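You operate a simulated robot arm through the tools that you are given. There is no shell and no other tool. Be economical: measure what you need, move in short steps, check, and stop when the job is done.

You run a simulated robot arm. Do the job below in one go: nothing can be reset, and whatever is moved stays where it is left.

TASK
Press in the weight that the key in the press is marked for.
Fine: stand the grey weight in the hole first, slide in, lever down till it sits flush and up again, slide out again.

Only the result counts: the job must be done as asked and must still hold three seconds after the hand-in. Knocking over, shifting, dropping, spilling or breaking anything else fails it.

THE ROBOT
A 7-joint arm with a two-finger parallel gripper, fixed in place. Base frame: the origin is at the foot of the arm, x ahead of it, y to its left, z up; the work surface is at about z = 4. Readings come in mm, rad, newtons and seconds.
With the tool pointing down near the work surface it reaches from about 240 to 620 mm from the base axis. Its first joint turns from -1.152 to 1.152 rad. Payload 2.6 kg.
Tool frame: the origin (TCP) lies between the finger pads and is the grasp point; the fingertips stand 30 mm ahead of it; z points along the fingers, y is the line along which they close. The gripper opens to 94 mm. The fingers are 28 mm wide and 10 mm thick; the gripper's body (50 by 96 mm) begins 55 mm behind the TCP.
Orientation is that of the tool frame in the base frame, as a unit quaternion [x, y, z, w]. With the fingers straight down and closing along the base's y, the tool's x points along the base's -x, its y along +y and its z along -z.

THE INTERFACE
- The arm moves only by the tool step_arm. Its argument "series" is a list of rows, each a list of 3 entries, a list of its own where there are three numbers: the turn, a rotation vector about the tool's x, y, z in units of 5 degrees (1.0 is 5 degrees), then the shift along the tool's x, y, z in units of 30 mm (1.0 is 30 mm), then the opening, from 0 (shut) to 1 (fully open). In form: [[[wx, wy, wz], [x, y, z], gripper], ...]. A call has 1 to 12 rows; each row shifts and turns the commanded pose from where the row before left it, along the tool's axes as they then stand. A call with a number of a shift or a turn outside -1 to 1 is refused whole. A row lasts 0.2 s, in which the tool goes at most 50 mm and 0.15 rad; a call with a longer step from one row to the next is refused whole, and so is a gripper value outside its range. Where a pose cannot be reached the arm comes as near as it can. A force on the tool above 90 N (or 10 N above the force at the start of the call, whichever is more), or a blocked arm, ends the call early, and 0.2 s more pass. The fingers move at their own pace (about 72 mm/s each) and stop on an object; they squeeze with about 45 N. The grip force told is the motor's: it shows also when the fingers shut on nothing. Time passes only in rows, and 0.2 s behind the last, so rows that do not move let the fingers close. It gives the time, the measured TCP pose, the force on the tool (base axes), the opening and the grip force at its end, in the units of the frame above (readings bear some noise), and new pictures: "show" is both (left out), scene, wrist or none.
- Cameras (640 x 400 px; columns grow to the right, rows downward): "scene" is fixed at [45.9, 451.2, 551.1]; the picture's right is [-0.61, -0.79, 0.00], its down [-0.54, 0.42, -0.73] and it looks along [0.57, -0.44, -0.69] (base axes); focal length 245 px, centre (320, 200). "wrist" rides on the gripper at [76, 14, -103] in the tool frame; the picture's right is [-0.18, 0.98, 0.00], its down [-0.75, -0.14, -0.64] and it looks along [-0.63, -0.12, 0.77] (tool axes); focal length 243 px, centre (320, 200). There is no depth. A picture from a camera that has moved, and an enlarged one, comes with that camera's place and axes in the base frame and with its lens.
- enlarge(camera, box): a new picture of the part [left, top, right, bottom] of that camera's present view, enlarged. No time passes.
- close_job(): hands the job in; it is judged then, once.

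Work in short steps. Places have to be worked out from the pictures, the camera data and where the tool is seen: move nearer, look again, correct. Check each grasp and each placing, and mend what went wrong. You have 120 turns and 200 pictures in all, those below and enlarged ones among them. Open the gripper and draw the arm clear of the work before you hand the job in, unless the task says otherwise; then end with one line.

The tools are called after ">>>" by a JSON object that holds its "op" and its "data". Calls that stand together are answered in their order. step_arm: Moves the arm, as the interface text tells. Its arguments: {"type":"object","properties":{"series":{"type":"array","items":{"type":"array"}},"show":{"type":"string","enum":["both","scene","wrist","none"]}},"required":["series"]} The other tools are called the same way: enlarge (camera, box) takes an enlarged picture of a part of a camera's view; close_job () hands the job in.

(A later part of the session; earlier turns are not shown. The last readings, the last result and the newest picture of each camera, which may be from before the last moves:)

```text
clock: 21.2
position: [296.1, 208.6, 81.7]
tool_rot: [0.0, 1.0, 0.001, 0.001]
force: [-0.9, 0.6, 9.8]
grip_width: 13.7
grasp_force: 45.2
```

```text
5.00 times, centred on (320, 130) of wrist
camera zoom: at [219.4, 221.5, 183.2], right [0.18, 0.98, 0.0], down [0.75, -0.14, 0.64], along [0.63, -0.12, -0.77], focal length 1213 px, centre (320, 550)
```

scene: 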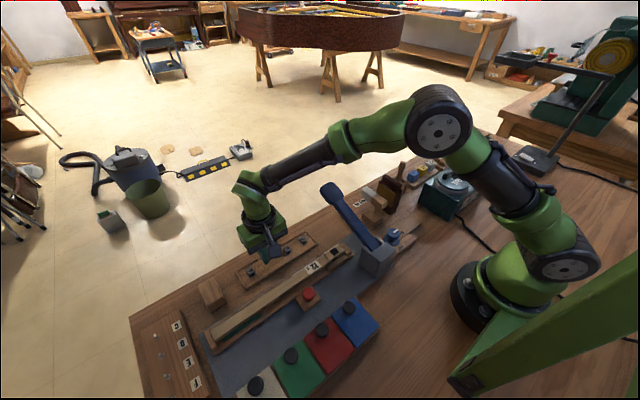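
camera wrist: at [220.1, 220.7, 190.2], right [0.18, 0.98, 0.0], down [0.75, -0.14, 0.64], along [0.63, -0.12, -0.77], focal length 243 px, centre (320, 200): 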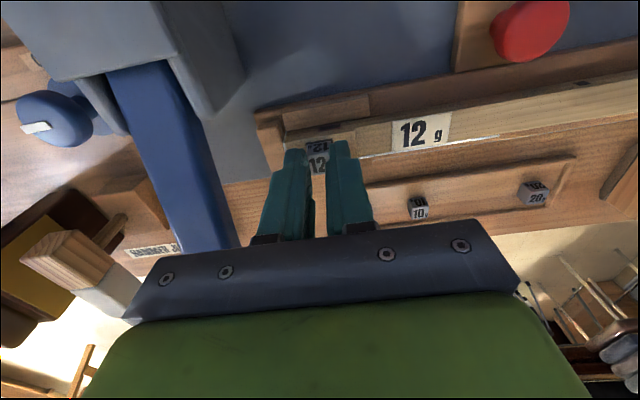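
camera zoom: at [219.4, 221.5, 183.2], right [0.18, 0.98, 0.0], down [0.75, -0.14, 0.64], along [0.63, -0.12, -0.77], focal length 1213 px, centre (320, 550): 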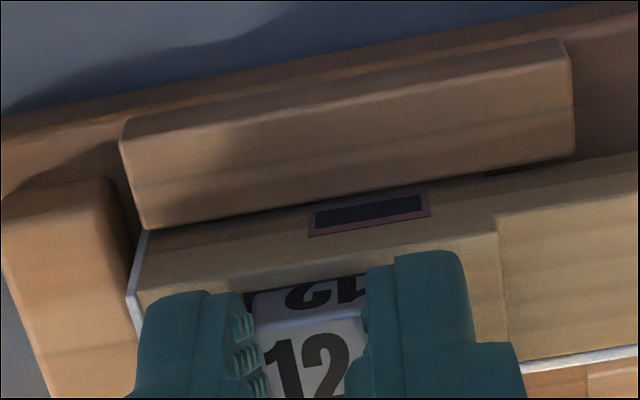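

The cube is about 4 mm into the hole and resting on a seat with 10 N, without slipping in the grip. I'll release it and rise.

>>> {"op": "step_arm", "data": {"series": [[[0, 0, 0], [0, 0, 0], 0.2], [[0, 0, 0], [0, 0, 0], 0.2], [[0, 0, 0], [0, 0, -0.5], 0.2], [[0, 0, 0], [0, 0, -1], 0.3], [[0, 0, 0], [0, 0, -0.5], 0.3], [[0, 0, 0], [0, 0, 0], 0.3]], "show": "both"}}

>>> {"op": "enlarge", "data": {"camera": "wrist", "box": [240, 60, 400, 160]}}

>>> {"op": "enlarge", "data": {"camera": "scene", "box": [280, 215, 408, 295]}}

```text
clock: 22.6
position: [295.0, 207.3, 140.7]
tool_rot: [0.0, 1.0, 0.0, 0.0]
force: [-0.1, 0.1, 0.3]
grip_width: 28.3
grasp_force: 0.1
camera wrist: at [219.4, 220.8, 243.2], right [0.18, 0.98, 0.0], down [0.75, -0.14, 0.64], along [0.63, -0.12, -0.77], focal length 243 px, centre (320, 200)
```

scene: 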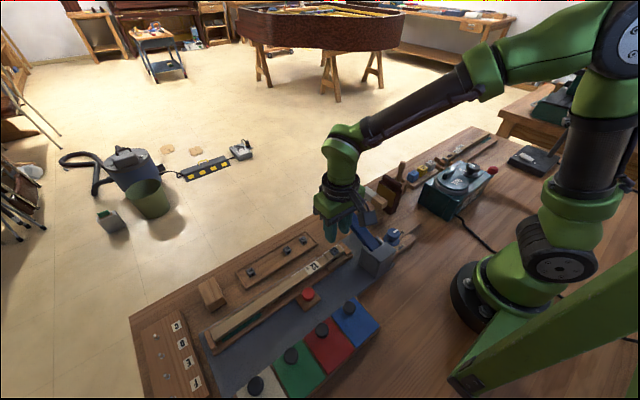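
wrist: 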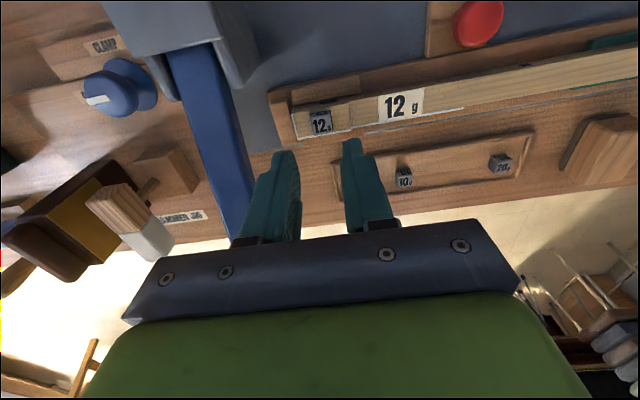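

```text
4.00 times, centred on (320, 110) of wrist
camera zoom: at [219.4, 220.8, 243.2], right [0.18, 0.98, 0.0], down [0.75, -0.14, 0.64], along [0.63, -0.12, -0.77], focal length 970 px, centre (320, 560)
```

zoom: 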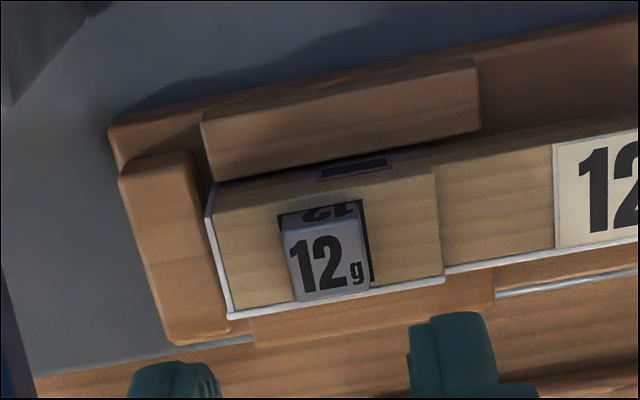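

```text
5.00 times, centred on (344, 255) of scene
camera zoom: at [45.9, 451.2, 551.1], right [-0.61, -0.79, 0.0], down [-0.54, 0.42, -0.73], along [0.57, -0.44, -0.69], focal length 1227 px, centre (200, -75)
```

zoom: 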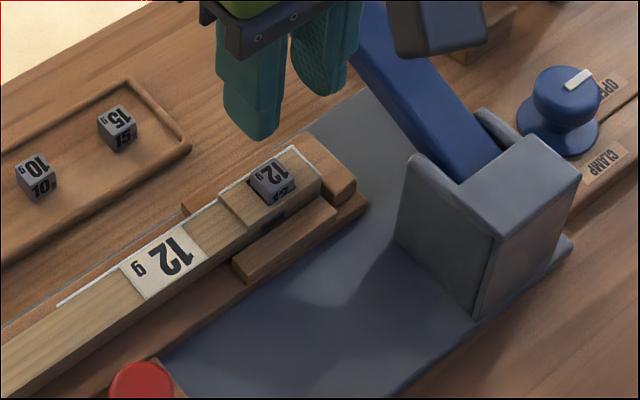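

The weight now stands in the hole. Next I'll go above the red sled knob, at about (251, 324), to slide the sled in.

>>> {"op": "step_arm", "data": {"series": [[[0, 0, 0], [0.3, 0.9, 0], 0.6], [[0, 0, 0], [0.3, 0.9, 0], 0.6], [[0, 0, 0], [0.3, 0.9, 0], 0.6], [[0, 0, 0], [0.3, 0.9, 0.4], 0.6], [[0, 0, 0], [0.27, 0.3, 0.6], 0.6], [[0, 0, 0], [0, 0, 0], 0.6]], "show": "both"}}

>>> {"op": "enlarge", "data": {"camera": "wrist", "box": [200, 30, 440, 180]}}

>>> {"op": "enlarge", "data": {"camera": "scene", "box": [240, 240, 400, 340]}}

```text
clock: 24.0
position: [250.3, 323.9, 111.7]
tool_rot: [0.0, 1.0, 0.0, 0.0]
force: [0.6, -0.4, 0.2]
grip_width: 56.6
grasp_force: 0.1
camera wrist: at [174.3, 338.0, 213.5], right [0.18, 0.98, 0.0], down [0.75, -0.14, 0.64], along [0.63, -0.12, -0.77], focal length 243 px, centre (320, 200)
```

scene: 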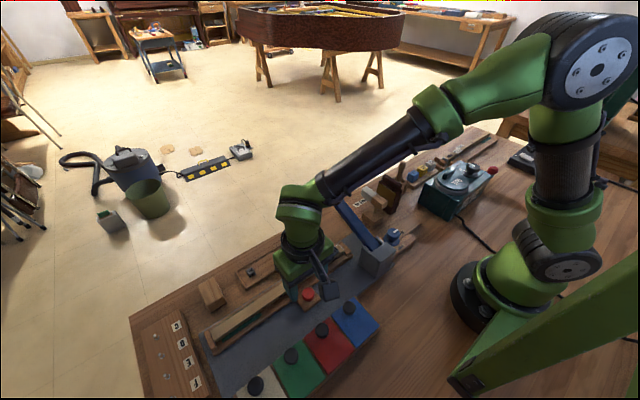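
wrist: 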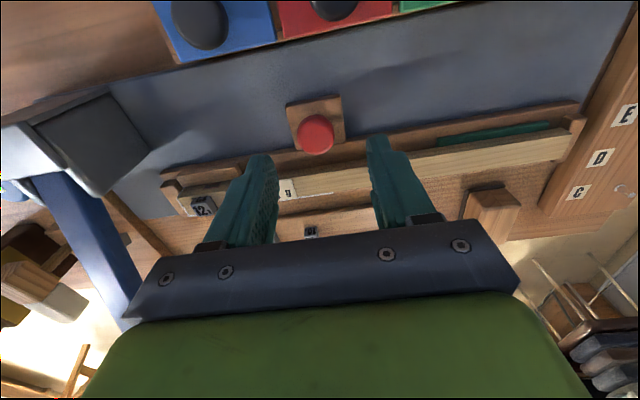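

```text
2.67 times, centred on (320, 105) of wrist
camera zoom: at [174.3, 338.0, 213.5], right [0.18, 0.98, 0.0], down [0.75, -0.14, 0.64], along [0.63, -0.12, -0.77], focal length 647 px, centre (320, 453)
```

zoom: 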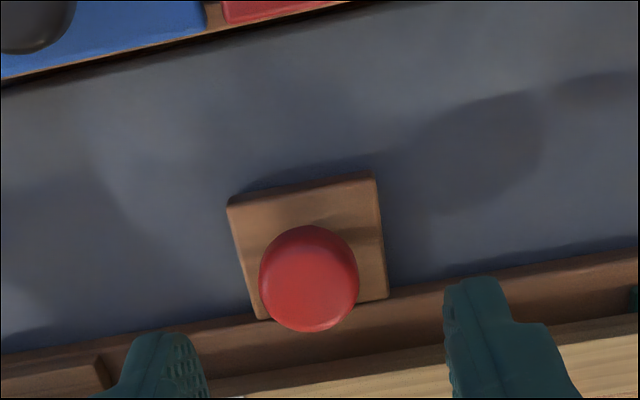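

```text
4.00 times, centred on (320, 290) of scene
camera zoom: at [45.9, 451.2, 551.1], right [-0.61, -0.79, 0.0], down [-0.54, 0.42, -0.73], along [0.57, -0.44, -0.69], focal length 982 px, centre (320, -160)
```

zoom: 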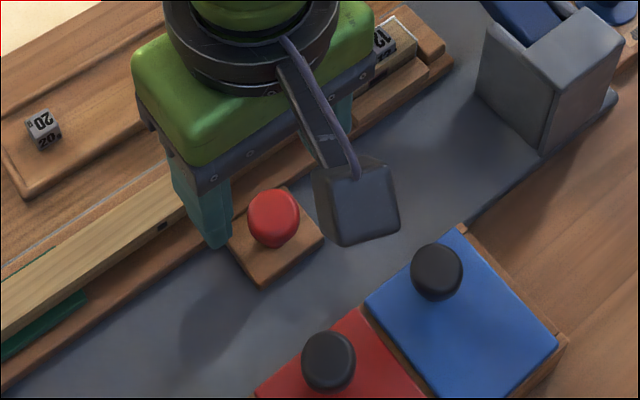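

The red knob is at about (250, 321), 27 mm across, with its top at z ≈ 45. I'll lower with the fingers on either side of it.

>>> {"op": "step_arm", "data": {"series": [[[0, 0, 0], [0.03, -0.08, 0.6], 0.6], [[0, 0, 0], [0, 0, 0.6], 0.6], [[0, 0, 0], [0, 0, 0.4], 0.6], [[0, 0, 0], [0, 0, 0], 0.6]], "show": "wrist"}}

>>> {"op": "enlarge", "data": {"camera": "wrist", "box": [200, 80, 440, 230]}}

>>> {"op": "enlarge", "data": {"camera": "scene", "box": [260, 250, 360, 312]}}

```text
clock: 25.0
position: [252.0, 321.3, 62.5]
tool_rot: [0.001, 1.0, 0.0, 0.0]
force: [0.0, -1.1, -0.1]
grip_width: 56.6
grasp_force: 0.0
camera wrist: at [174.8, 334.8, 164.8], right [0.18, 0.98, 0.0], down [0.75, -0.14, 0.64], along [0.63, -0.12, -0.77], focal length 243 px, centre (320, 200)
```

wrist: 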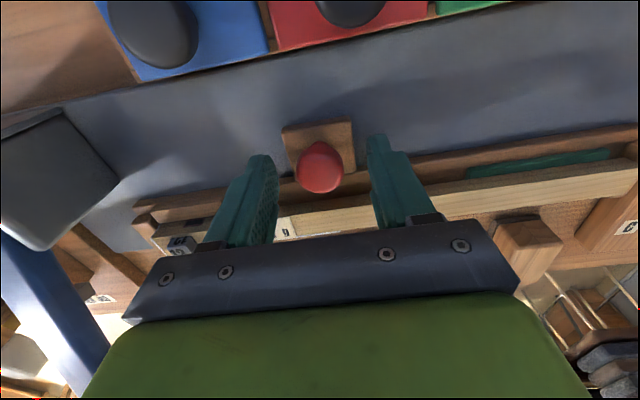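

```text
2.67 times, centred on (320, 155) of wrist
camera zoom: at [174.8, 334.8, 164.8], right [0.18, 0.98, 0.0], down [0.75, -0.14, 0.64], along [0.63, -0.12, -0.77], focal length 647 px, centre (320, 320)
```

zoom: 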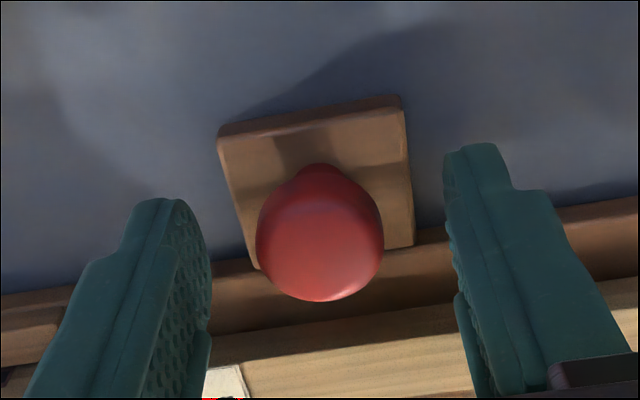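

```text
6.40 times, centred on (310, 281) of scene
camera zoom: at [45.9, 451.2, 551.1], right [-0.61, -0.79, 0.0], down [-0.54, 0.42, -0.73], along [0.57, -0.44, -0.69], focal length 1570 px, centre (384, -318)
```

zoom: 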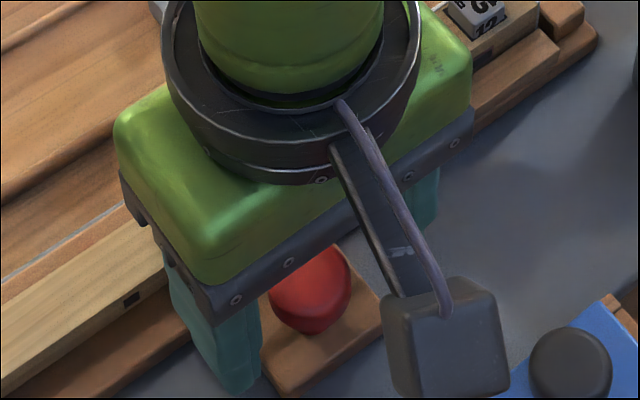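

The knob sits between the fingers, so I'll close on it.

>>> {"op": "step_arm", "data": {"series": [[[0, 0, 0], [0, 0, 0.1], 0.2], [[0, 0, 0], [0, 0, 0], 0], [[0, 0, 0], [0, 0, 0], 0], [[0, 0, 0], [0, 0, 0], 0]], "show": "none"}}

```text
clock: 26.0
position: [250.4, 322.1, 60.0]
tool_rot: [-0.001, 1.0, 0.0, 0.001]
force: [-1.2, 0.3, 8.8]
grip_width: 27.0
grasp_force: 45.1
```

The knob is held at 27 mm. I'll slide the sled 30 mm in −y and check.

>>> {"op": "step_arm", "data": {"series": [[[0, 0, 0], [0, -0.25, 0], 0], [[0, 0, 0], [0, -0.25, 0], 0], [[0, 0, 0], [0, -0.25, 0], 0], [[0, 0, 0], [0, -0.25, 0], 0], [[0, 0, 0], [0, 0, 0], 0]], "show": "both"}}

>>> {"op": "enlarge", "data": {"camera": "scene", "box": [270, 215, 430, 315]}}

```text
clock: 27.2
position: [250.9, 291.9, 59.7]
tool_rot: [0.0, 1.0, 0.001, 0.001]
force: [0.8, -0.6, 2.3]
grip_width: 27.3
grasp_force: 44.8
camera wrist: at [174.5, 305.1, 162.0], right [0.18, 0.98, 0.0], down [0.75, -0.14, 0.64], along [0.63, -0.12, -0.77], focal length 243 px, centre (320, 200)
```

scene: 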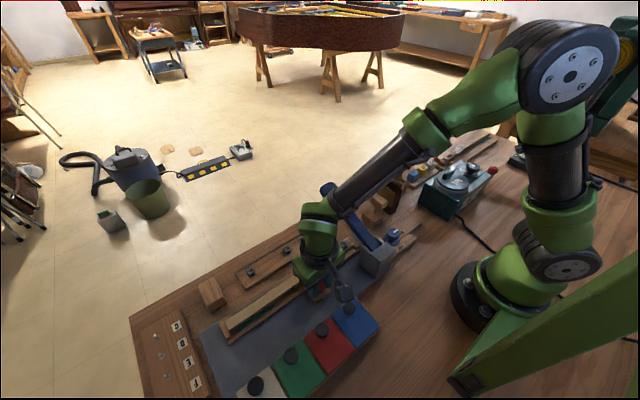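
wrist: 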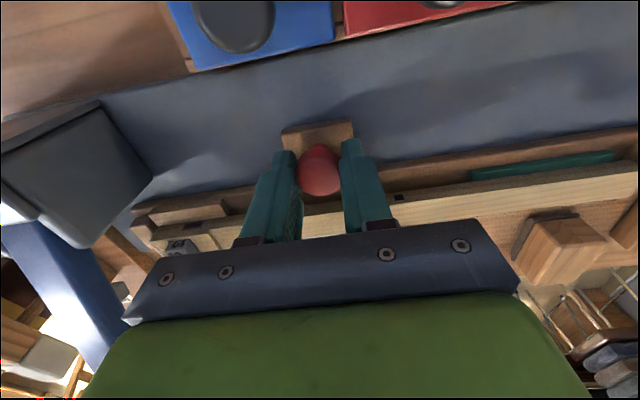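

```text
4.00 times, centred on (350, 265) of scene
camera zoom: at [45.9, 451.2, 551.1], right [-0.61, -0.79, 0.0], down [-0.54, 0.42, -0.73], along [0.57, -0.44, -0.69], focal length 982 px, centre (200, -60)
```

zoom: 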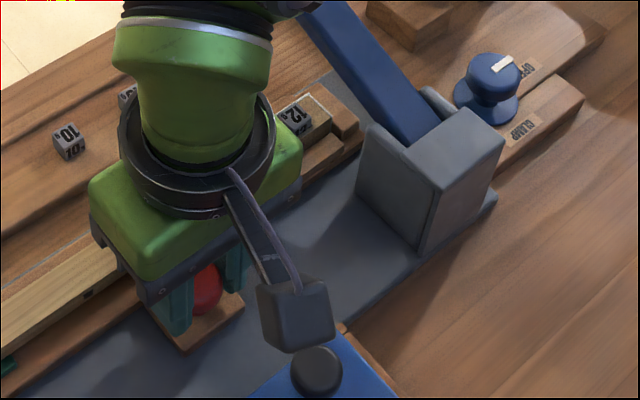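

The sled moves freely with the weight still standing. I'll go on another 30 mm, then in smaller steps until the stop or until the hole is under the lever.

>>> {"op": "step_arm", "data": {"series": [[[0, 0, 0], [0, -0.25, 0], 0], [[0, 0, 0], [0, -0.25, 0], 0], [[0, 0, 0], [0, -0.25, 0], 0], [[0, 0, 0], [0, -0.25, 0], 0], [[0, 0, 0], [0, 0, 0], 0]], "show": "both"}}

>>> {"op": "enlarge", "data": {"camera": "scene", "box": [290, 200, 430, 288]}}

```text
clock: 28.4
position: [251.5, 261.9, 59.7]
tool_rot: [0.0, 1.0, 0.001, 0.001]
force: [6.6, -0.5, 13.8]
grip_width: 27.0
grasp_force: 44.7
camera wrist: at [174.3, 275.6, 161.9], right [0.18, 0.98, 0.0], down [0.75, -0.14, 0.64], along [0.63, -0.12, -0.77], focal length 243 px, centre (320, 200)
```

scene: 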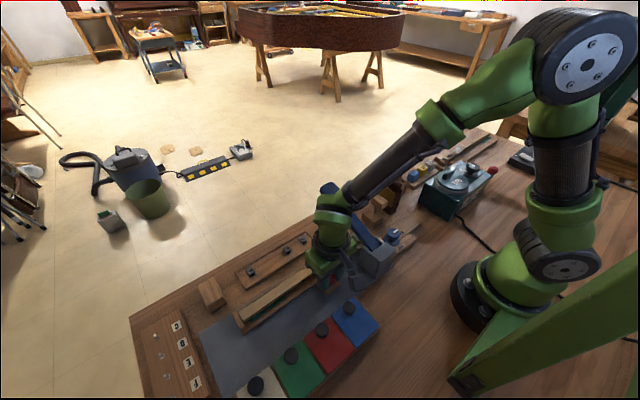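
wrist: 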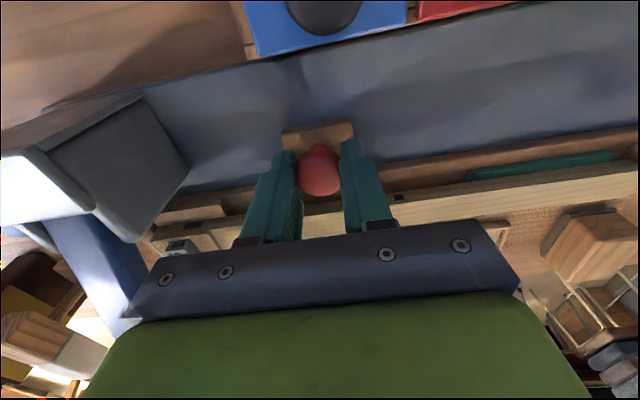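

```text
4.55 times, centred on (360, 244) of scene
camera zoom: at [45.8, 451.2, 551.1], right [-0.61, -0.79, 0.0], down [-0.54, 0.42, -0.73], along [0.57, -0.44, -0.69], focal length 1115 px, centre (138, 0)
```

zoom: 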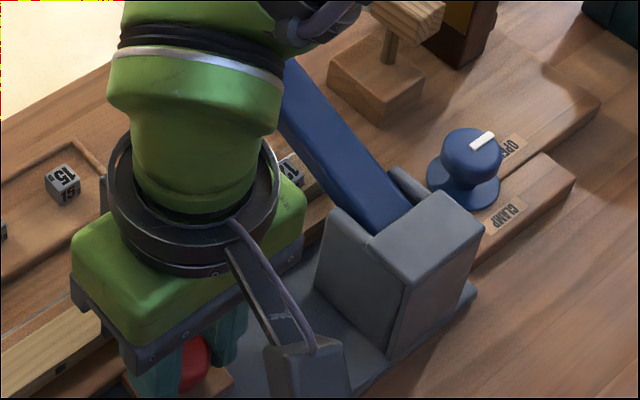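

The hole should now be at y ≈ 147, near the lever line, with little resistance so far. I'll continue in small steps.

>>> {"op": "step_arm", "data": {"series": [[[0, 0, 0], [0, -0.15, 0], 0], [[0, 0, 0], [0, -0.15, 0], 0], [[0, 0, 0], [0, -0.1, 0], 0], [[0, 0, 0], [0, 0, 0], 0]], "show": "wrist"}}

>>> {"op": "enlarge", "data": {"camera": "scene", "box": [290, 200, 430, 288]}}

```text
clock: 29.4
position: [251.4, 252.2, 59.7]
tool_rot: [-0.002, 1.0, 0.001, 0.001]
force: [9.1, 19.2, -1.9]
grip_width: 26.8
grasp_force: 45.5
camera wrist: at [174.3, 265.1, 161.9], right [0.18, 0.98, 0.0], down [0.75, -0.14, 0.64], along [0.63, -0.11, -0.77], focal length 243 px, centre (320, 200)
```

wrist: 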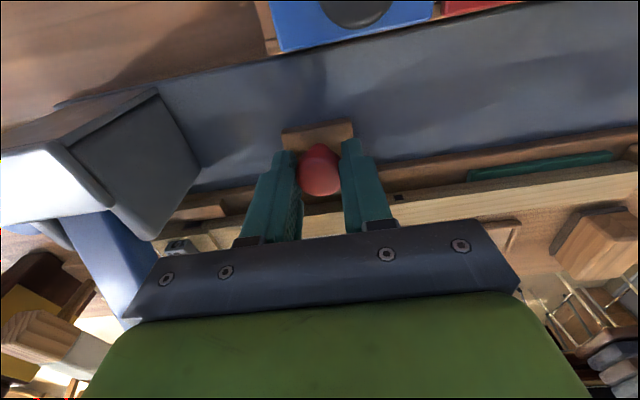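

```text
4.55 times, centred on (360, 244) of scene
camera zoom: at [45.9, 451.2, 551.1], right [-0.61, -0.79, 0.0], down [-0.54, 0.42, -0.73], along [0.57, -0.44, -0.69], focal length 1115 px, centre (138, 0)
```

zoom: 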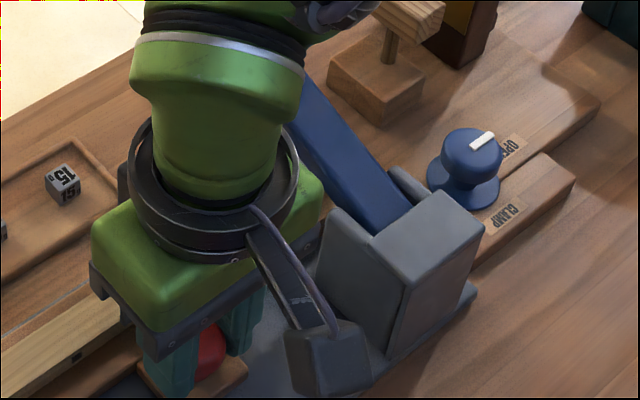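

The sled has met its stop: 19 N back-push after 70 mm of travel, which puts the hole at y ≈ 137. I'll release the knob, rise and look at the alignment under the lever.

>>> {"op": "step_arm", "data": {"series": [[[0, 0, 0], [0, 0, 0], 0.5], [[0, 0, 0], [0, 0, 0], 0.5], [[0, 0, 0], [0, 0, -0.8], 0.5], [[0, 0, 0], [0, 0, -1], 0.5], [[0, 0, 0], [0, 0, -1], 0.5], [[0, 0, 0], [0, 0, -1], 0.5], [[0, 0, 0], [0, 0, -1], 0.5], [[0, 0, 0], [0, -0.4, -0.5], 0.5], [[0, 0, 0], [0, 0, 0], 0.5]], "show": "both"}}

>>> {"op": "enlarge", "data": {"camera": "scene", "box": [280, 170, 440, 270]}}

>>> {"op": "enlarge", "data": {"camera": "wrist", "box": [110, 0, 350, 150]}}

```text
clock: 31.4
position: [251.1, 237.7, 220.1]
tool_rot: [0.0, 1.0, 0.0, 0.0]
force: [0.5, 1.0, -1.0]
grip_width: 46.9
grasp_force: 0.0
camera wrist: at [175.6, 250.9, 322.3], right [0.18, 0.98, 0.0], down [0.75, -0.14, 0.64], along [0.63, -0.12, -0.77], focal length 243 px, centre (320, 200)
```

scene: 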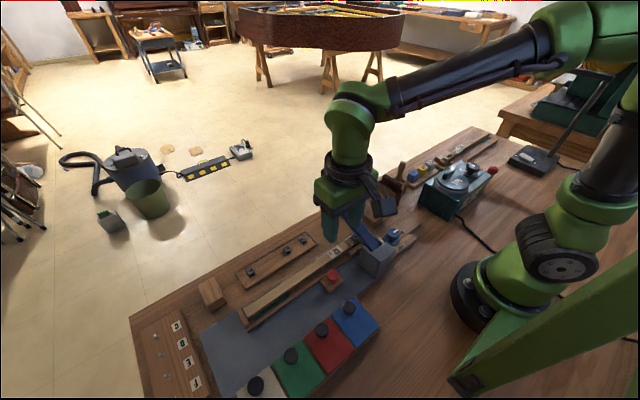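
wrist: 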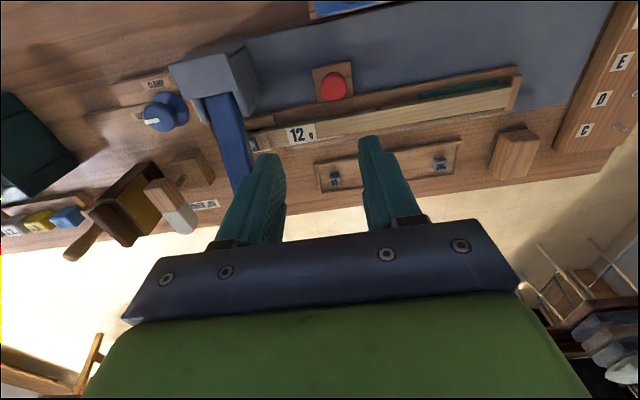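

```text
4.00 times, centred on (360, 220) of scene
camera zoom: at [45.9, 451.2, 551.1], right [-0.61, -0.79, 0.0], down [-0.54, 0.42, -0.73], along [0.57, -0.44, -0.69], focal length 982 px, centre (160, 120)
```

zoom: 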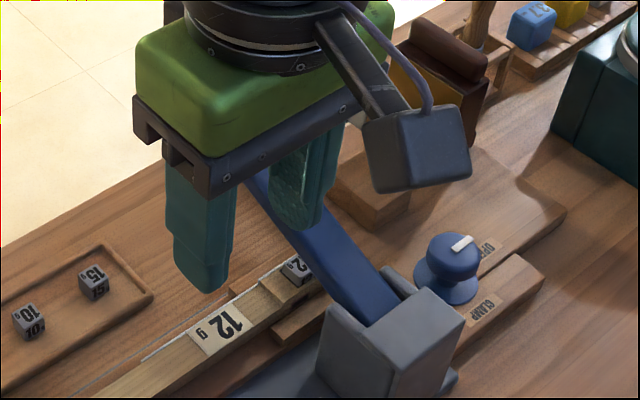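

```text
2.67 times, centred on (230, 75) of wrist
camera zoom: at [175.6, 250.9, 322.3], right [0.18, 0.98, 0.0], down [0.75, -0.14, 0.64], along [0.63, -0.12, -0.77], focal length 647 px, centre (560, 533)
```

zoom: 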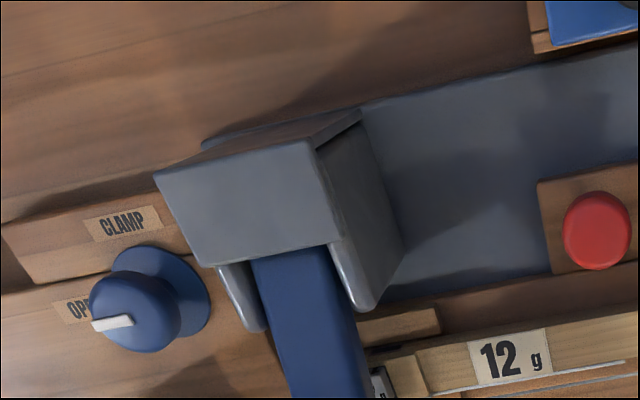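

The sled is in, with the hole at about y = 137 under the lever line (y ≈ 138). Now I'll look at the lever handle from closer.

>>> {"op": "step_arm", "data": {"series": [[[0, 0, 0], [-0.8, -0.8, 0], 0.5], [[0, 0, 0], [-0.8, -0.8, 0], 0.2], [[0, 0, 0], [-0.8, -0.8, 0], 0], [[0, 0, 0], [-0.8, -0.8, 0], 0], [[0, 0, 0], [-0.4, -0.1, 0], 0], [[0, 0, 0], [0, 0, 0], 0]], "show": "both"}}

>>> {"op": "enlarge", "data": {"camera": "scene", "box": [280, 150, 440, 250]}}

```text
clock: 32.8
position: [358.8, 137.1, 219.4]
tool_rot: [0.0, 1.0, 0.0, -0.001]
force: [0.9, 0.2, 0.4]
grip_width: 0.0
grasp_force: 32.9
camera wrist: at [282.3, 151.1, 321.0], right [0.18, 0.98, 0.0], down [0.75, -0.14, 0.64], along [0.63, -0.12, -0.77], focal length 243 px, centre (320, 200)
```

scene: 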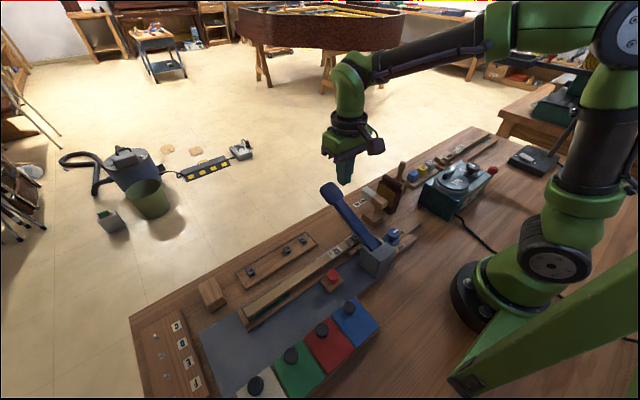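
wrist: 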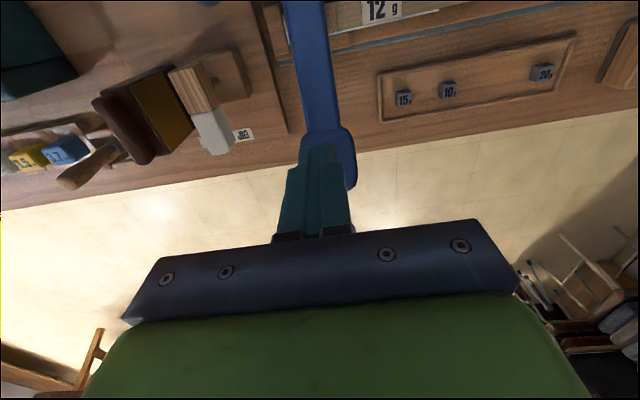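

```text
4.00 times, centred on (360, 200) of scene
camera zoom: at [45.9, 451.2, 551.1], right [-0.61, -0.79, 0.0], down [-0.54, 0.42, -0.73], along [0.57, -0.44, -0.69], focal length 982 px, centre (160, 200)
```

zoom: 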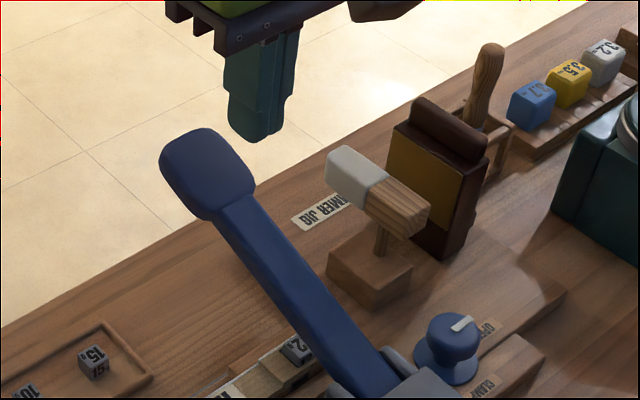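

The lever handle is about 45 mm wide, centred near (400, 137, 121). I'll open the gripper, position over it and come partway down.

>>> {"op": "step_arm", "data": {"series": [[[0, 0, 0], [-0.7, 0, 0], 0.9], [[0, 0, 0], [-0.7, 0, 0], 0.9], [[0, 0, 0], [0, 0, 0.5], 0.9], [[0, 0, 0], [0, 0, 0.4], 0.9], [[0, 0, 0], [0, 0, 0], 0.9]], "show": "both"}}

>>> {"op": "enlarge", "data": {"camera": "scene", "box": [280, 130, 440, 230]}}

```text
clock: 34.0
position: [401.0, 139.1, 191.3]
tool_rot: [0.0, 1.0, -0.001, 0.0]
force: [-0.2, 0.1, -0.1]
grip_width: 84.6
grasp_force: 0.0
camera wrist: at [325.4, 152.4, 293.5], right [0.18, 0.98, 0.0], down [0.75, -0.14, 0.64], along [0.63, -0.12, -0.77], focal length 243 px, centre (320, 200)
```

scene: 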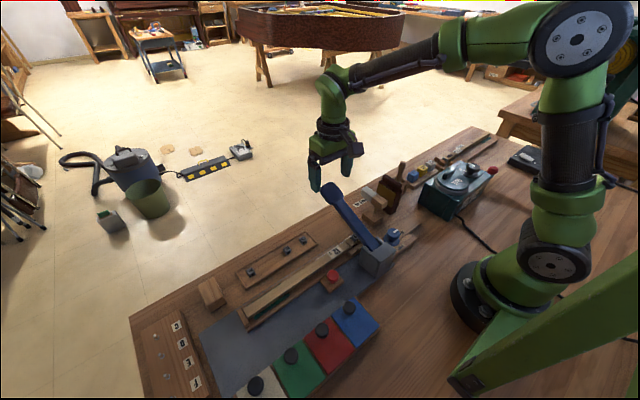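
wrist: 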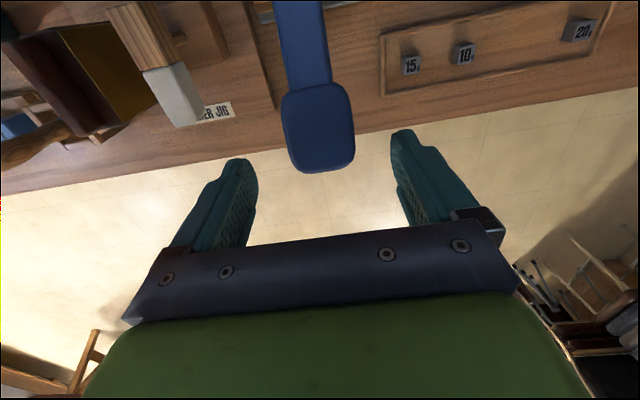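

```text
4.00 times, centred on (360, 180) of scene
camera zoom: at [45.9, 451.2, 551.1], right [-0.61, -0.79, 0.0], down [-0.54, 0.42, -0.73], along [0.57, -0.44, -0.69], focal length 982 px, centre (160, 280)
```

zoom: 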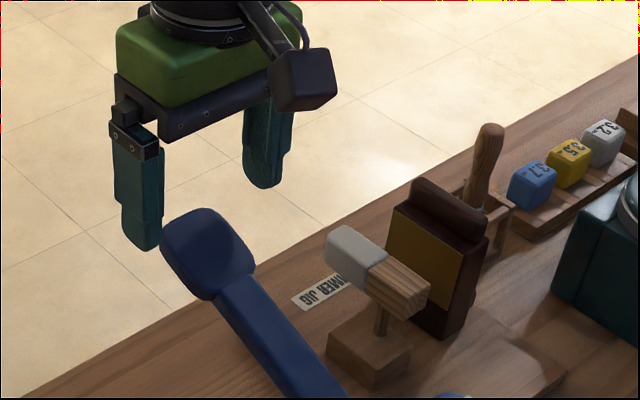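

The handle centre is refined to (398, 137, 120), about 50 mm wide. I'll lower so the fingers straddle it.

>>> {"op": "step_arm", "data": {"series": [[[0, 0, 0], [0.1, -0.05, 0.6], 0.95], [[0, 0, 0], [0, 0, 0.6], 0.95], [[0, 0, 0], [0, 0, 0.6], 0.95], [[0, 0, 0], [0, 0, 0.5], 0.95], [[0, 0, 0], [0, 0, 0], 0.95]], "show": "both"}}

>>> {"op": "enlarge", "data": {"camera": "scene", "box": [280, 150, 408, 230]}}

```text
clock: 35.2
position: [397.9, 138.0, 122.6]
tool_rot: [0.0, 1.0, 0.0, 0.0]
force: [0.4, 0.5, 0.0]
grip_width: 89.4
grasp_force: 0.1
camera wrist: at [321.9, 152.0, 225.2], right [0.18, 0.98, 0.0], down [0.75, -0.14, 0.64], along [0.63, -0.12, -0.77], focal length 243 px, centre (320, 200)
```

scene: 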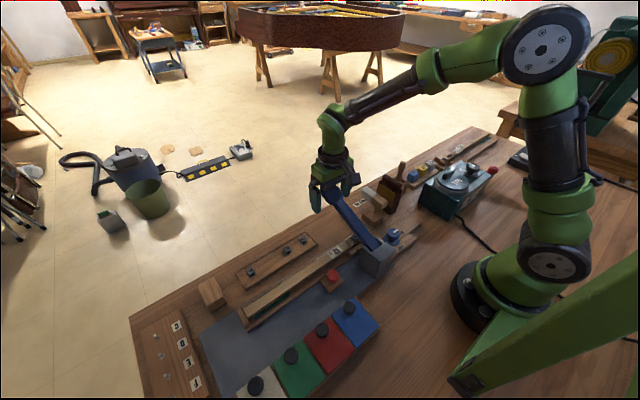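
wrist: 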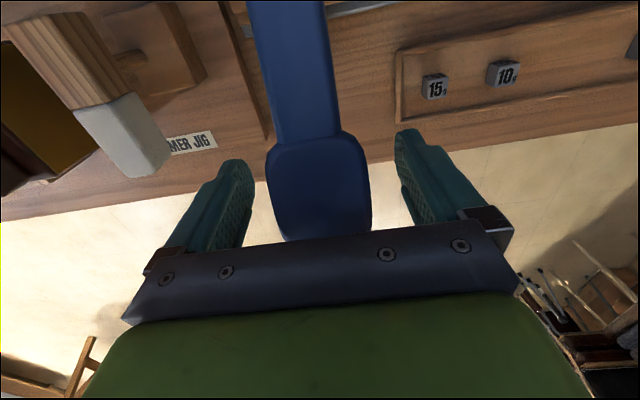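

```text
5.00 times, centred on (344, 190) of scene
camera zoom: at [45.9, 451.2, 551.1], right [-0.61, -0.79, 0.0], down [-0.54, 0.42, -0.73], along [0.57, -0.44, -0.69], focal length 1227 px, centre (200, 250)
```

zoom: 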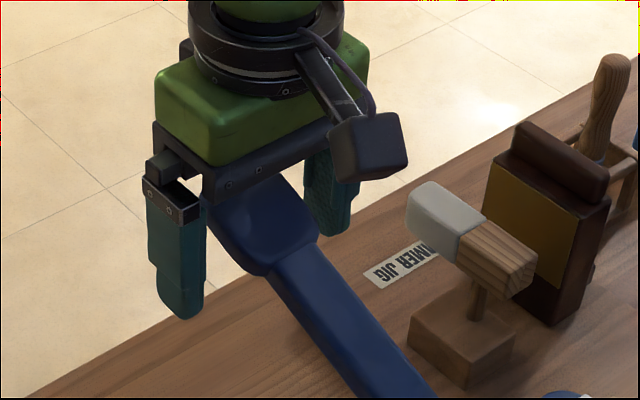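

The handle lies between the fingers, so I'll close on it.

>>> {"op": "step_arm", "data": {"series": [[[0, 0, 0], [0, 0, 0], 0], [[0, 0, 0], [0, 0, 0], 0], [[0, 0, 0], [0, 0, 0], 0]], "show": "none"}}

```text
clock: 36.0
position: [397.7, 138.3, 122.1]
tool_rot: [0.0, 1.0, 0.001, 0.0]
force: [0.2, 5.4, -3.4]
grip_width: 52.3
grasp_force: 44.5
```

The handle is held at 52 mm. I'll press down along the arc in small steps.

>>> {"op": "step_arm", "data": {"series": [[[0, 0, 0], [-0.05, 0, 0.17], 0], [[0, 0, 0], [-0.05, 0, 0.17], 0], [[0, 0, 0], [-0.04, 0, 0.17], 0], [[0, 0, 0], [0, 0, 0], 0]], "show": "none"}}

>>> {"op": "enlarge", "data": {"camera": "scene", "box": [300, 170, 428, 250]}}

```text
clock: 37.0
position: [402.3, 139.2, 106.8]
tool_rot: [-0.001, 1.0, 0.0, 0.001]
force: [6.3, 13.3, 9.7]
grip_width: 52.1
grasp_force: 45.4
```

```text
5.00 times, centred on (364, 210) of scene
camera zoom: at [45.8, 451.2, 551.1], right [-0.61, -0.79, 0.0], down [-0.54, 0.42, -0.73], along [0.57, -0.44, -0.69], focal length 1227 px, centre (100, 150)
```

zoom: 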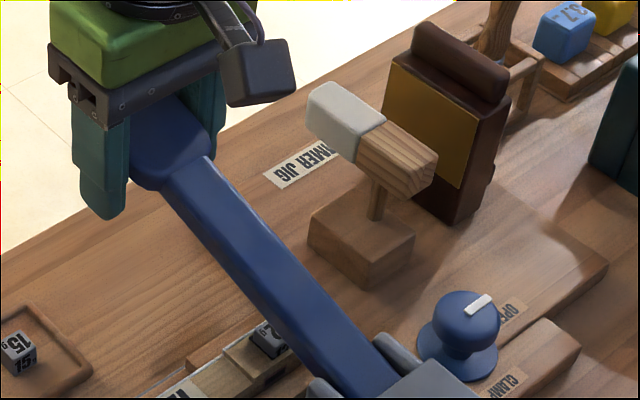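

The lever moves smoothly with a slight sideways load. I'll correct y by 1 mm and continue down.

>>> {"op": "step_arm", "data": {"series": [[[0, 0, 0], [-0.03, -0.04, 0.17], 0], [[0, 0, 0], [-0.03, 0, 0.17], 0], [[0, 0, 0], [-0.02, 0, 0.13], 0], [[0, 0, 0], [0, 0, 0], 0]], "show": "none"}}

>>> {"op": "enlarge", "data": {"camera": "scene", "box": [300, 180, 428, 260]}}

```text
clock: 38.0
position: [404.3, 138.4, 94.0]
tool_rot: [-0.001, 1.0, 0.002, 0.002]
force: [12.1, 24.2, 7.6]
grip_width: 52.2
grasp_force: 44.8
```

```text
5.00 times, centred on (364, 220) of scene
camera zoom: at [45.8, 451.2, 551.1], right [-0.61, -0.79, 0.0], down [-0.54, 0.42, -0.73], along [0.57, -0.44, -0.69], focal length 1227 px, centre (100, 100)
```

zoom: 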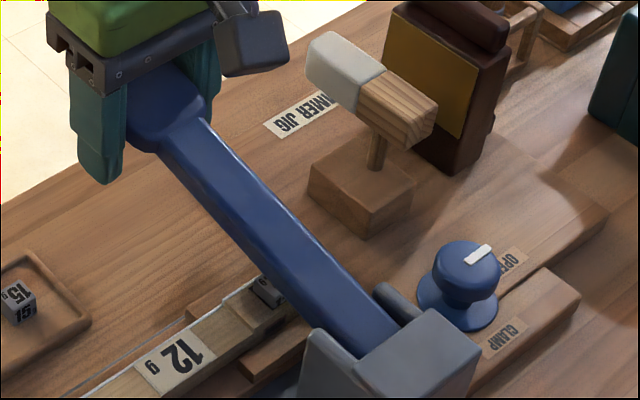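

The +y push grew, so the tool should go the other way. I'll move +2 mm in y and slightly +x while continuing down.

>>> {"op": "step_arm", "data": {"series": [[[0, 0, 0], [-0.05, 0.08, 0], 0], [[0, 0, 0], [-0.02, 0, 0.13], 0], [[0, 0, 0], [-0.02, 0, 0.13], 0], [[0, 0, 0], [0, 0, 0], 0]], "show": "none"}}

>>> {"op": "enlarge", "data": {"camera": "scene", "box": [300, 190, 428, 270]}}

```text
clock: 39.0
position: [405.8, 139.3, 84.6]
tool_rot: [0.001, 1.0, 0.001, -0.002]
force: [-1.8, 10.0, 6.7]
grip_width: 52.3
grasp_force: 45.0
```

```text
5.00 times, centred on (364, 230) of scene
camera zoom: at [45.8, 451.2, 551.1], right [-0.61, -0.79, 0.0], down [-0.54, 0.42, -0.73], along [0.57, -0.44, -0.69], focal length 1227 px, centre (100, 50)
```

zoom: 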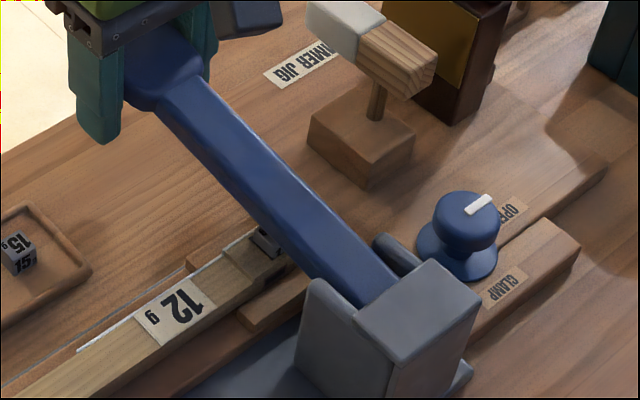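

The lever is close to the weight and the forces are low. I'll continue down in small steps.

>>> {"op": "step_arm", "data": {"series": [[[0, 0, 0], [0, 0.02, 0.12], 0], [[0, 0, 0], [0, 0, 0.12], 0], [[0, 0, 0], [0, 0, 0], 0]], "show": "none"}}

>>> {"op": "enlarge", "data": {"camera": "scene", "box": [320, 215, 400, 265]}}

```text
clock: 39.8
position: [406.6, 138.4, 78.6]
tool_rot: [0.0, 1.0, -0.001, 0.0]
force: [-5.4, 3.3, 9.7]
grip_width: 52.3
grasp_force: 45.3
```

```text
8.00 times, centred on (360, 240) of scene
camera zoom: at [45.8, 451.2, 551.1], right [-0.61, -0.79, 0.0], down [-0.54, 0.42, -0.73], along [0.57, -0.44, -0.69], focal length 1963 px, centre (0, -120)
```

zoom: 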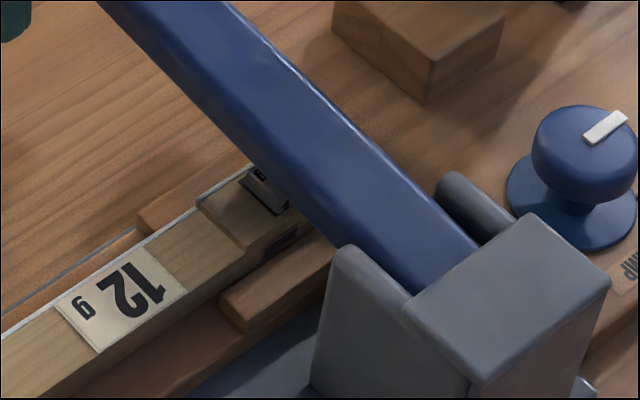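

The lever is just about on the weight. I'll keep pressing in 3 mm steps while watching the vertical force.

>>> {"op": "step_arm", "data": {"series": [[[0, 0, 0], [0.03, 0, 0.1], 0], [[0, 0, 0], [0, 0, 0.1], 0], [[0, 0, 0], [0, 0, 0], 0]], "show": "none"}}

>>> {"op": "enlarge", "data": {"camera": "scene", "box": [320, 215, 400, 265]}}

```text
clock: 40.6
position: [407.0, 139.2, 71.7]
tool_rot: [0.0, 1.0, 0.0, 0.002]
force: [6.6, 2.4, 11.0]
grip_width: 52.5
grasp_force: 44.6
```

```text
8.00 times, centred on (360, 240) of scene
camera zoom: at [45.8, 451.2, 551.1], right [-0.61, -0.79, 0.0], down [-0.54, 0.42, -0.73], along [0.57, -0.44, -0.69], focal length 1963 px, centre (0, -120)
```

zoom: 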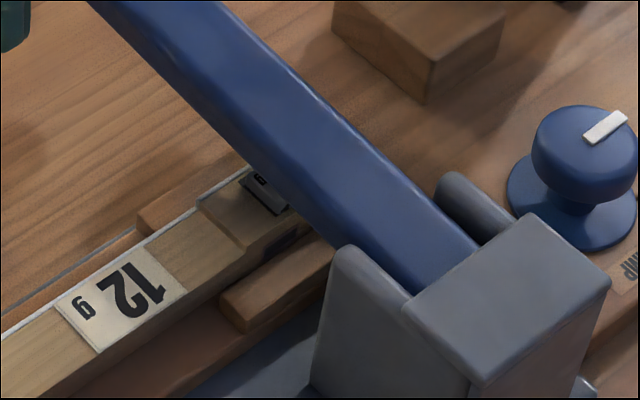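

No strong resistance yet, so I'll continue pressing.

>>> {"op": "step_arm", "data": {"series": [[[0, 0, 0], [0, 0, 0.1], 0], [[0, 0, 0], [0.02, 0, 0.1], 0], [[0, 0, 0], [0, 0, 0], 0]], "show": "none"}}

>>> {"op": "enlarge", "data": {"camera": "scene", "box": [320, 215, 400, 265]}}

```text
clock: 41.4
position: [406.8, 137.6, 68.5]
tool_rot: [-0.001, 1.0, 0.0, 0.003]
force: [23.0, -1.6, 8.6]
grip_width: 52.3
grasp_force: 45.5
```

```text
8.00 times, centred on (360, 240) of scene
camera zoom: at [45.8, 451.2, 551.1], right [-0.61, -0.79, 0.0], down [-0.54, 0.42, -0.73], along [0.57, -0.44, -0.69], focal length 1963 px, centre (0, -120)
```

zoom: 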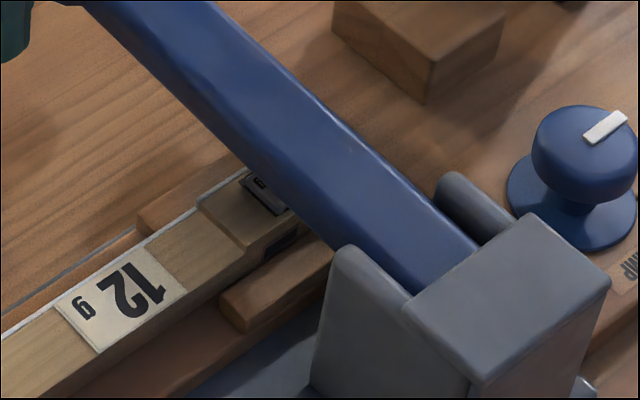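

The weight is going down; its visible side is now shorter. I'll relieve x by 1.5 mm and keep pressing.

>>> {"op": "step_arm", "data": {"series": [[[0, 0, 0], [-0.06, 0, 0.07], 0], [[0, 0, 0], [0, 0, 0.1], 0], [[0, 0, 0], [0, 0, 0], 0]], "show": "none"}}

>>> {"op": "enlarge", "data": {"camera": "scene", "box": [320, 215, 400, 265]}}

```text
clock: 42.2
position: [407.6, 139.7, 61.1]
tool_rot: [0.0, 1.0, -0.001, -0.001]
force: [12.2, -9.6, 11.7]
grip_width: 52.5
grasp_force: 44.9
```

```text
8.00 times, centred on (360, 240) of scene
camera zoom: at [45.8, 451.2, 551.1], right [-0.61, -0.79, 0.0], down [-0.54, 0.42, -0.73], along [0.57, -0.44, -0.69], focal length 1963 px, centre (0, -120)
```

zoom: 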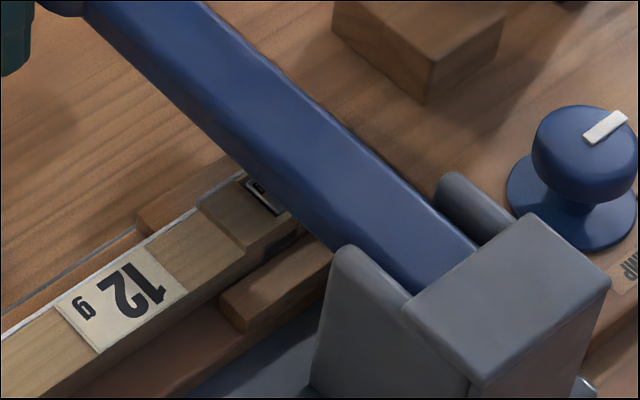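

The weight is nearly flush. I'll keep pressing in small steps until there's a hard stop.

>>> {"op": "step_arm", "data": {"series": [[[0, 0, 0], [0, -0.03, 0.08], 0], [[0, 0, 0], [0, 0, 0.08], 0], [[0, 0, 0], [0, 0, 0], 0]], "show": "none"}}

>>> {"op": "enlarge", "data": {"camera": "scene", "box": [320, 215, 400, 265]}}

```text
clock: 43.0
position: [406.4, 139.7, 56.6]
tool_rot: [0.001, 1.0, 0.0, -0.001]
force: [-8.1, -11.3, 30.4]
grip_width: 52.0
grasp_force: 45.2
```

```text
8.00 times, centred on (360, 240) of scene
camera zoom: at [45.7, 451.2, 551.1], right [-0.61, -0.79, 0.0], down [-0.54, 0.42, -0.73], along [0.57, -0.44, -0.69], focal length 1963 px, centre (0, -120)
```

zoom: 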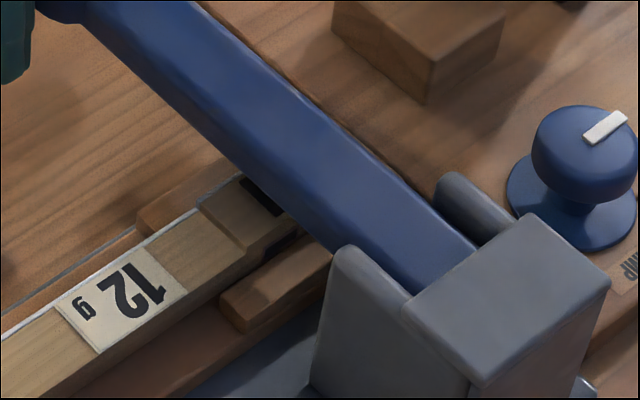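

The force has risen to 30 N and the weight looks down. I'll add 2 mm more to confirm the stop.

>>> {"op": "step_arm", "data": {"series": [[[0, 0, 0], [0, -0.03, 0.08], 0], [[0, 0, 0], [0, 0, 0], 0], [[0, 0, 0], [0, 0, 0], 0]], "show": "none"}}

```text
clock: 43.8
position: [406.8, 137.9, 54.4]
tool_rot: [0.001, 1.0, 0.0, 0.001]
force: [-16.9, -8.1, 38.8]
grip_width: 52.2
grasp_force: 44.4
```

>>> {"op": "enlarge", "data": {"camera": "scene", "box": [290, 180, 418, 260]}}

>>> {"op": "enlarge", "data": {"camera": "wrist", "box": [160, 0, 480, 200]}}

```text
5.00 times, centred on (354, 220) of scene
camera zoom: at [45.7, 451.2, 551.2], right [-0.61, -0.79, 0.0], down [-0.54, 0.42, -0.73], along [0.57, -0.44, -0.69], focal length 1227 px, centre (150, 100)
```

zoom: 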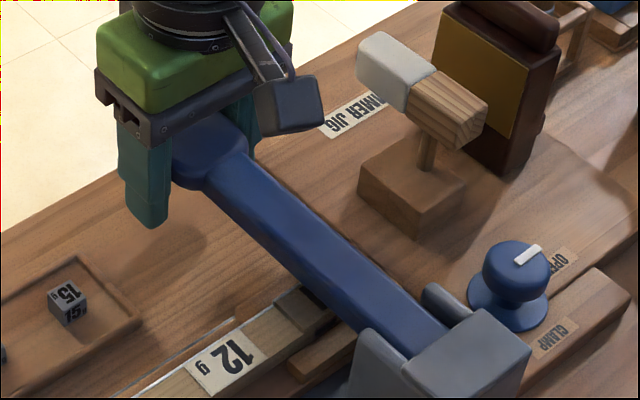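

```text
2.00 times, centred on (320, 100) of wrist
camera zoom: at [331.3, 152.5, 157.5], right [0.19, 0.98, 0.0], down [0.75, -0.14, 0.64], along [0.63, -0.12, -0.77], focal length 485 px, centre (320, 400)
```

zoom: 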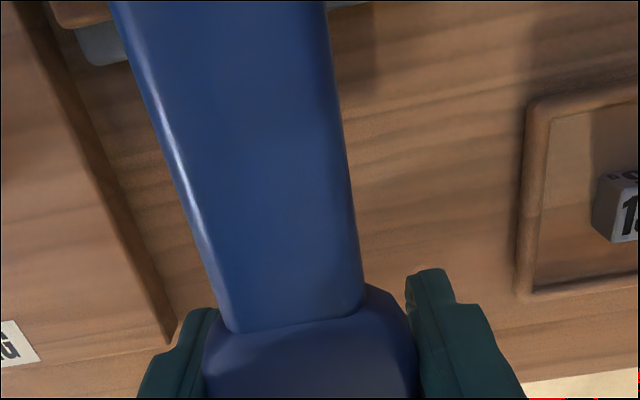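

The lever is almost level. I'll press another 3 mm to find out whether it's against a hard stop.

>>> {"op": "step_arm", "data": {"series": [[[0, 0, 0], [0.04, 0, 0.06], 0], [[0, 0, 0], [0, 0, 0.06], 0], [[0, 0, 0], [0, 0, 0], 0]], "show": "none"}}

>>> {"op": "enlarge", "data": {"camera": "scene", "box": [290, 180, 418, 260]}}

```text
clock: 44.6
position: [407.2, 139.1, 53.6]
tool_rot: [-0.001, 1.0, 0.002, 0.005]
force: [-4.8, 1.2, 41.4]
grip_width: 52.4
grasp_force: 44.9
```

```text
5.00 times, centred on (354, 220) of scene
camera zoom: at [45.7, 451.2, 551.2], right [-0.61, -0.79, 0.0], down [-0.54, 0.42, -0.73], along [0.57, -0.44, -0.69], focal length 1227 px, centre (150, 100)
```

zoom: 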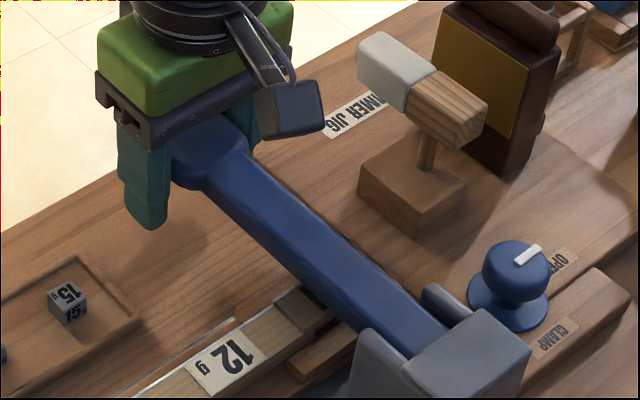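

The lever is at its stop: the TCP holds at z ≈ 53.6 against 41 N. I'll raise it back along the same arc.

>>> {"op": "step_arm", "data": {"series": [[[0, 0, 0], [0, 0, -0.25], 0], [[0, 0, 0], [0, 0, -0.25], 0], [[0, 0, 0], [0.03, 0, -0.25], 0], [[0, 0, 0], [0.03, 0, -0.25], 0], [[0, 0, 0], [0.04, 0, -0.25], 0], [[0, 0, 0], [0, 0, 0], 0]], "show": "none"}}

>>> {"op": "enlarge", "data": {"camera": "scene", "box": [290, 180, 418, 260]}}

```text
clock: 46.0
position: [402.6, 139.6, 88.8]
tool_rot: [-0.002, 1.0, 0.001, 0.002]
force: [12.6, 20.1, -3.4]
grip_width: 52.3
grasp_force: 44.5
```

```text
5.00 times, centred on (354, 220) of scene
camera zoom: at [45.9, 451.2, 551.1], right [-0.61, -0.79, 0.0], down [-0.54, 0.42, -0.73], along [0.57, -0.44, -0.69], focal length 1227 px, centre (150, 100)
```

zoom: 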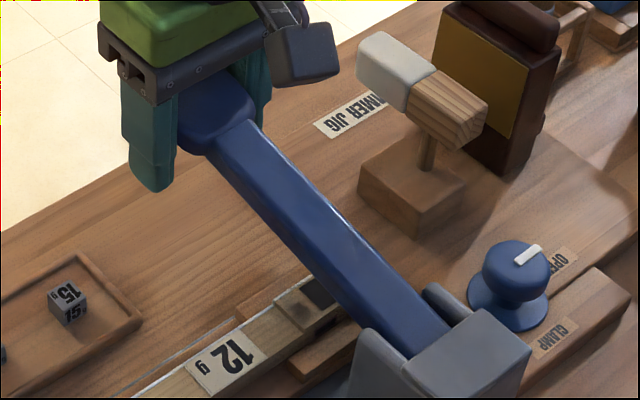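

The lever comes up with the hand. I'll continue to its original height.

>>> {"op": "step_arm", "data": {"series": [[[0, 0, 0], [0, 0.06, -0.25], 0], [[0, 0, 0], [0.04, 0, -0.25], 0], [[0, 0, 0], [0.05, 0, -0.25], 0], [[0, 0, 0], [0.06, 0, -0.25], 0], [[0, 0, 0], [0, 0, -0.1], 0], [[0, 0, 0], [0, 0, 0], 0]], "show": "none"}}

>>> {"op": "enlarge", "data": {"camera": "scene", "box": [290, 165, 418, 245]}}

```text
clock: 47.4
position: [396.0, 139.0, 119.9]
tool_rot: [0.001, 1.0, 0.0, -0.002]
force: [-15.1, 0.7, -10.1]
grip_width: 52.3
grasp_force: 44.8
```

```text
5.00 times, centred on (354, 205) of scene
camera zoom: at [45.9, 451.2, 551.0], right [-0.61, -0.79, 0.0], down [-0.54, 0.42, -0.73], along [0.57, -0.44, -0.69], focal length 1227 px, centre (150, 175)
```

zoom: 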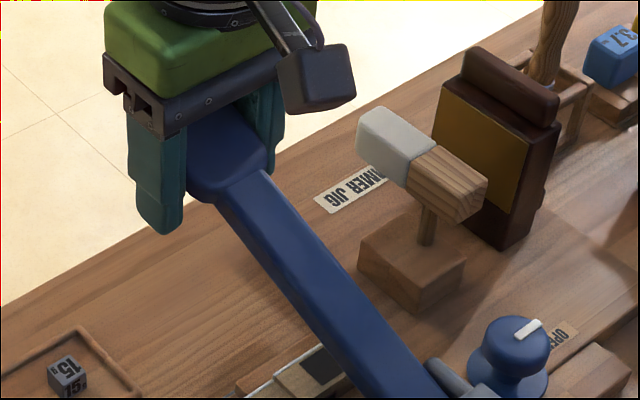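

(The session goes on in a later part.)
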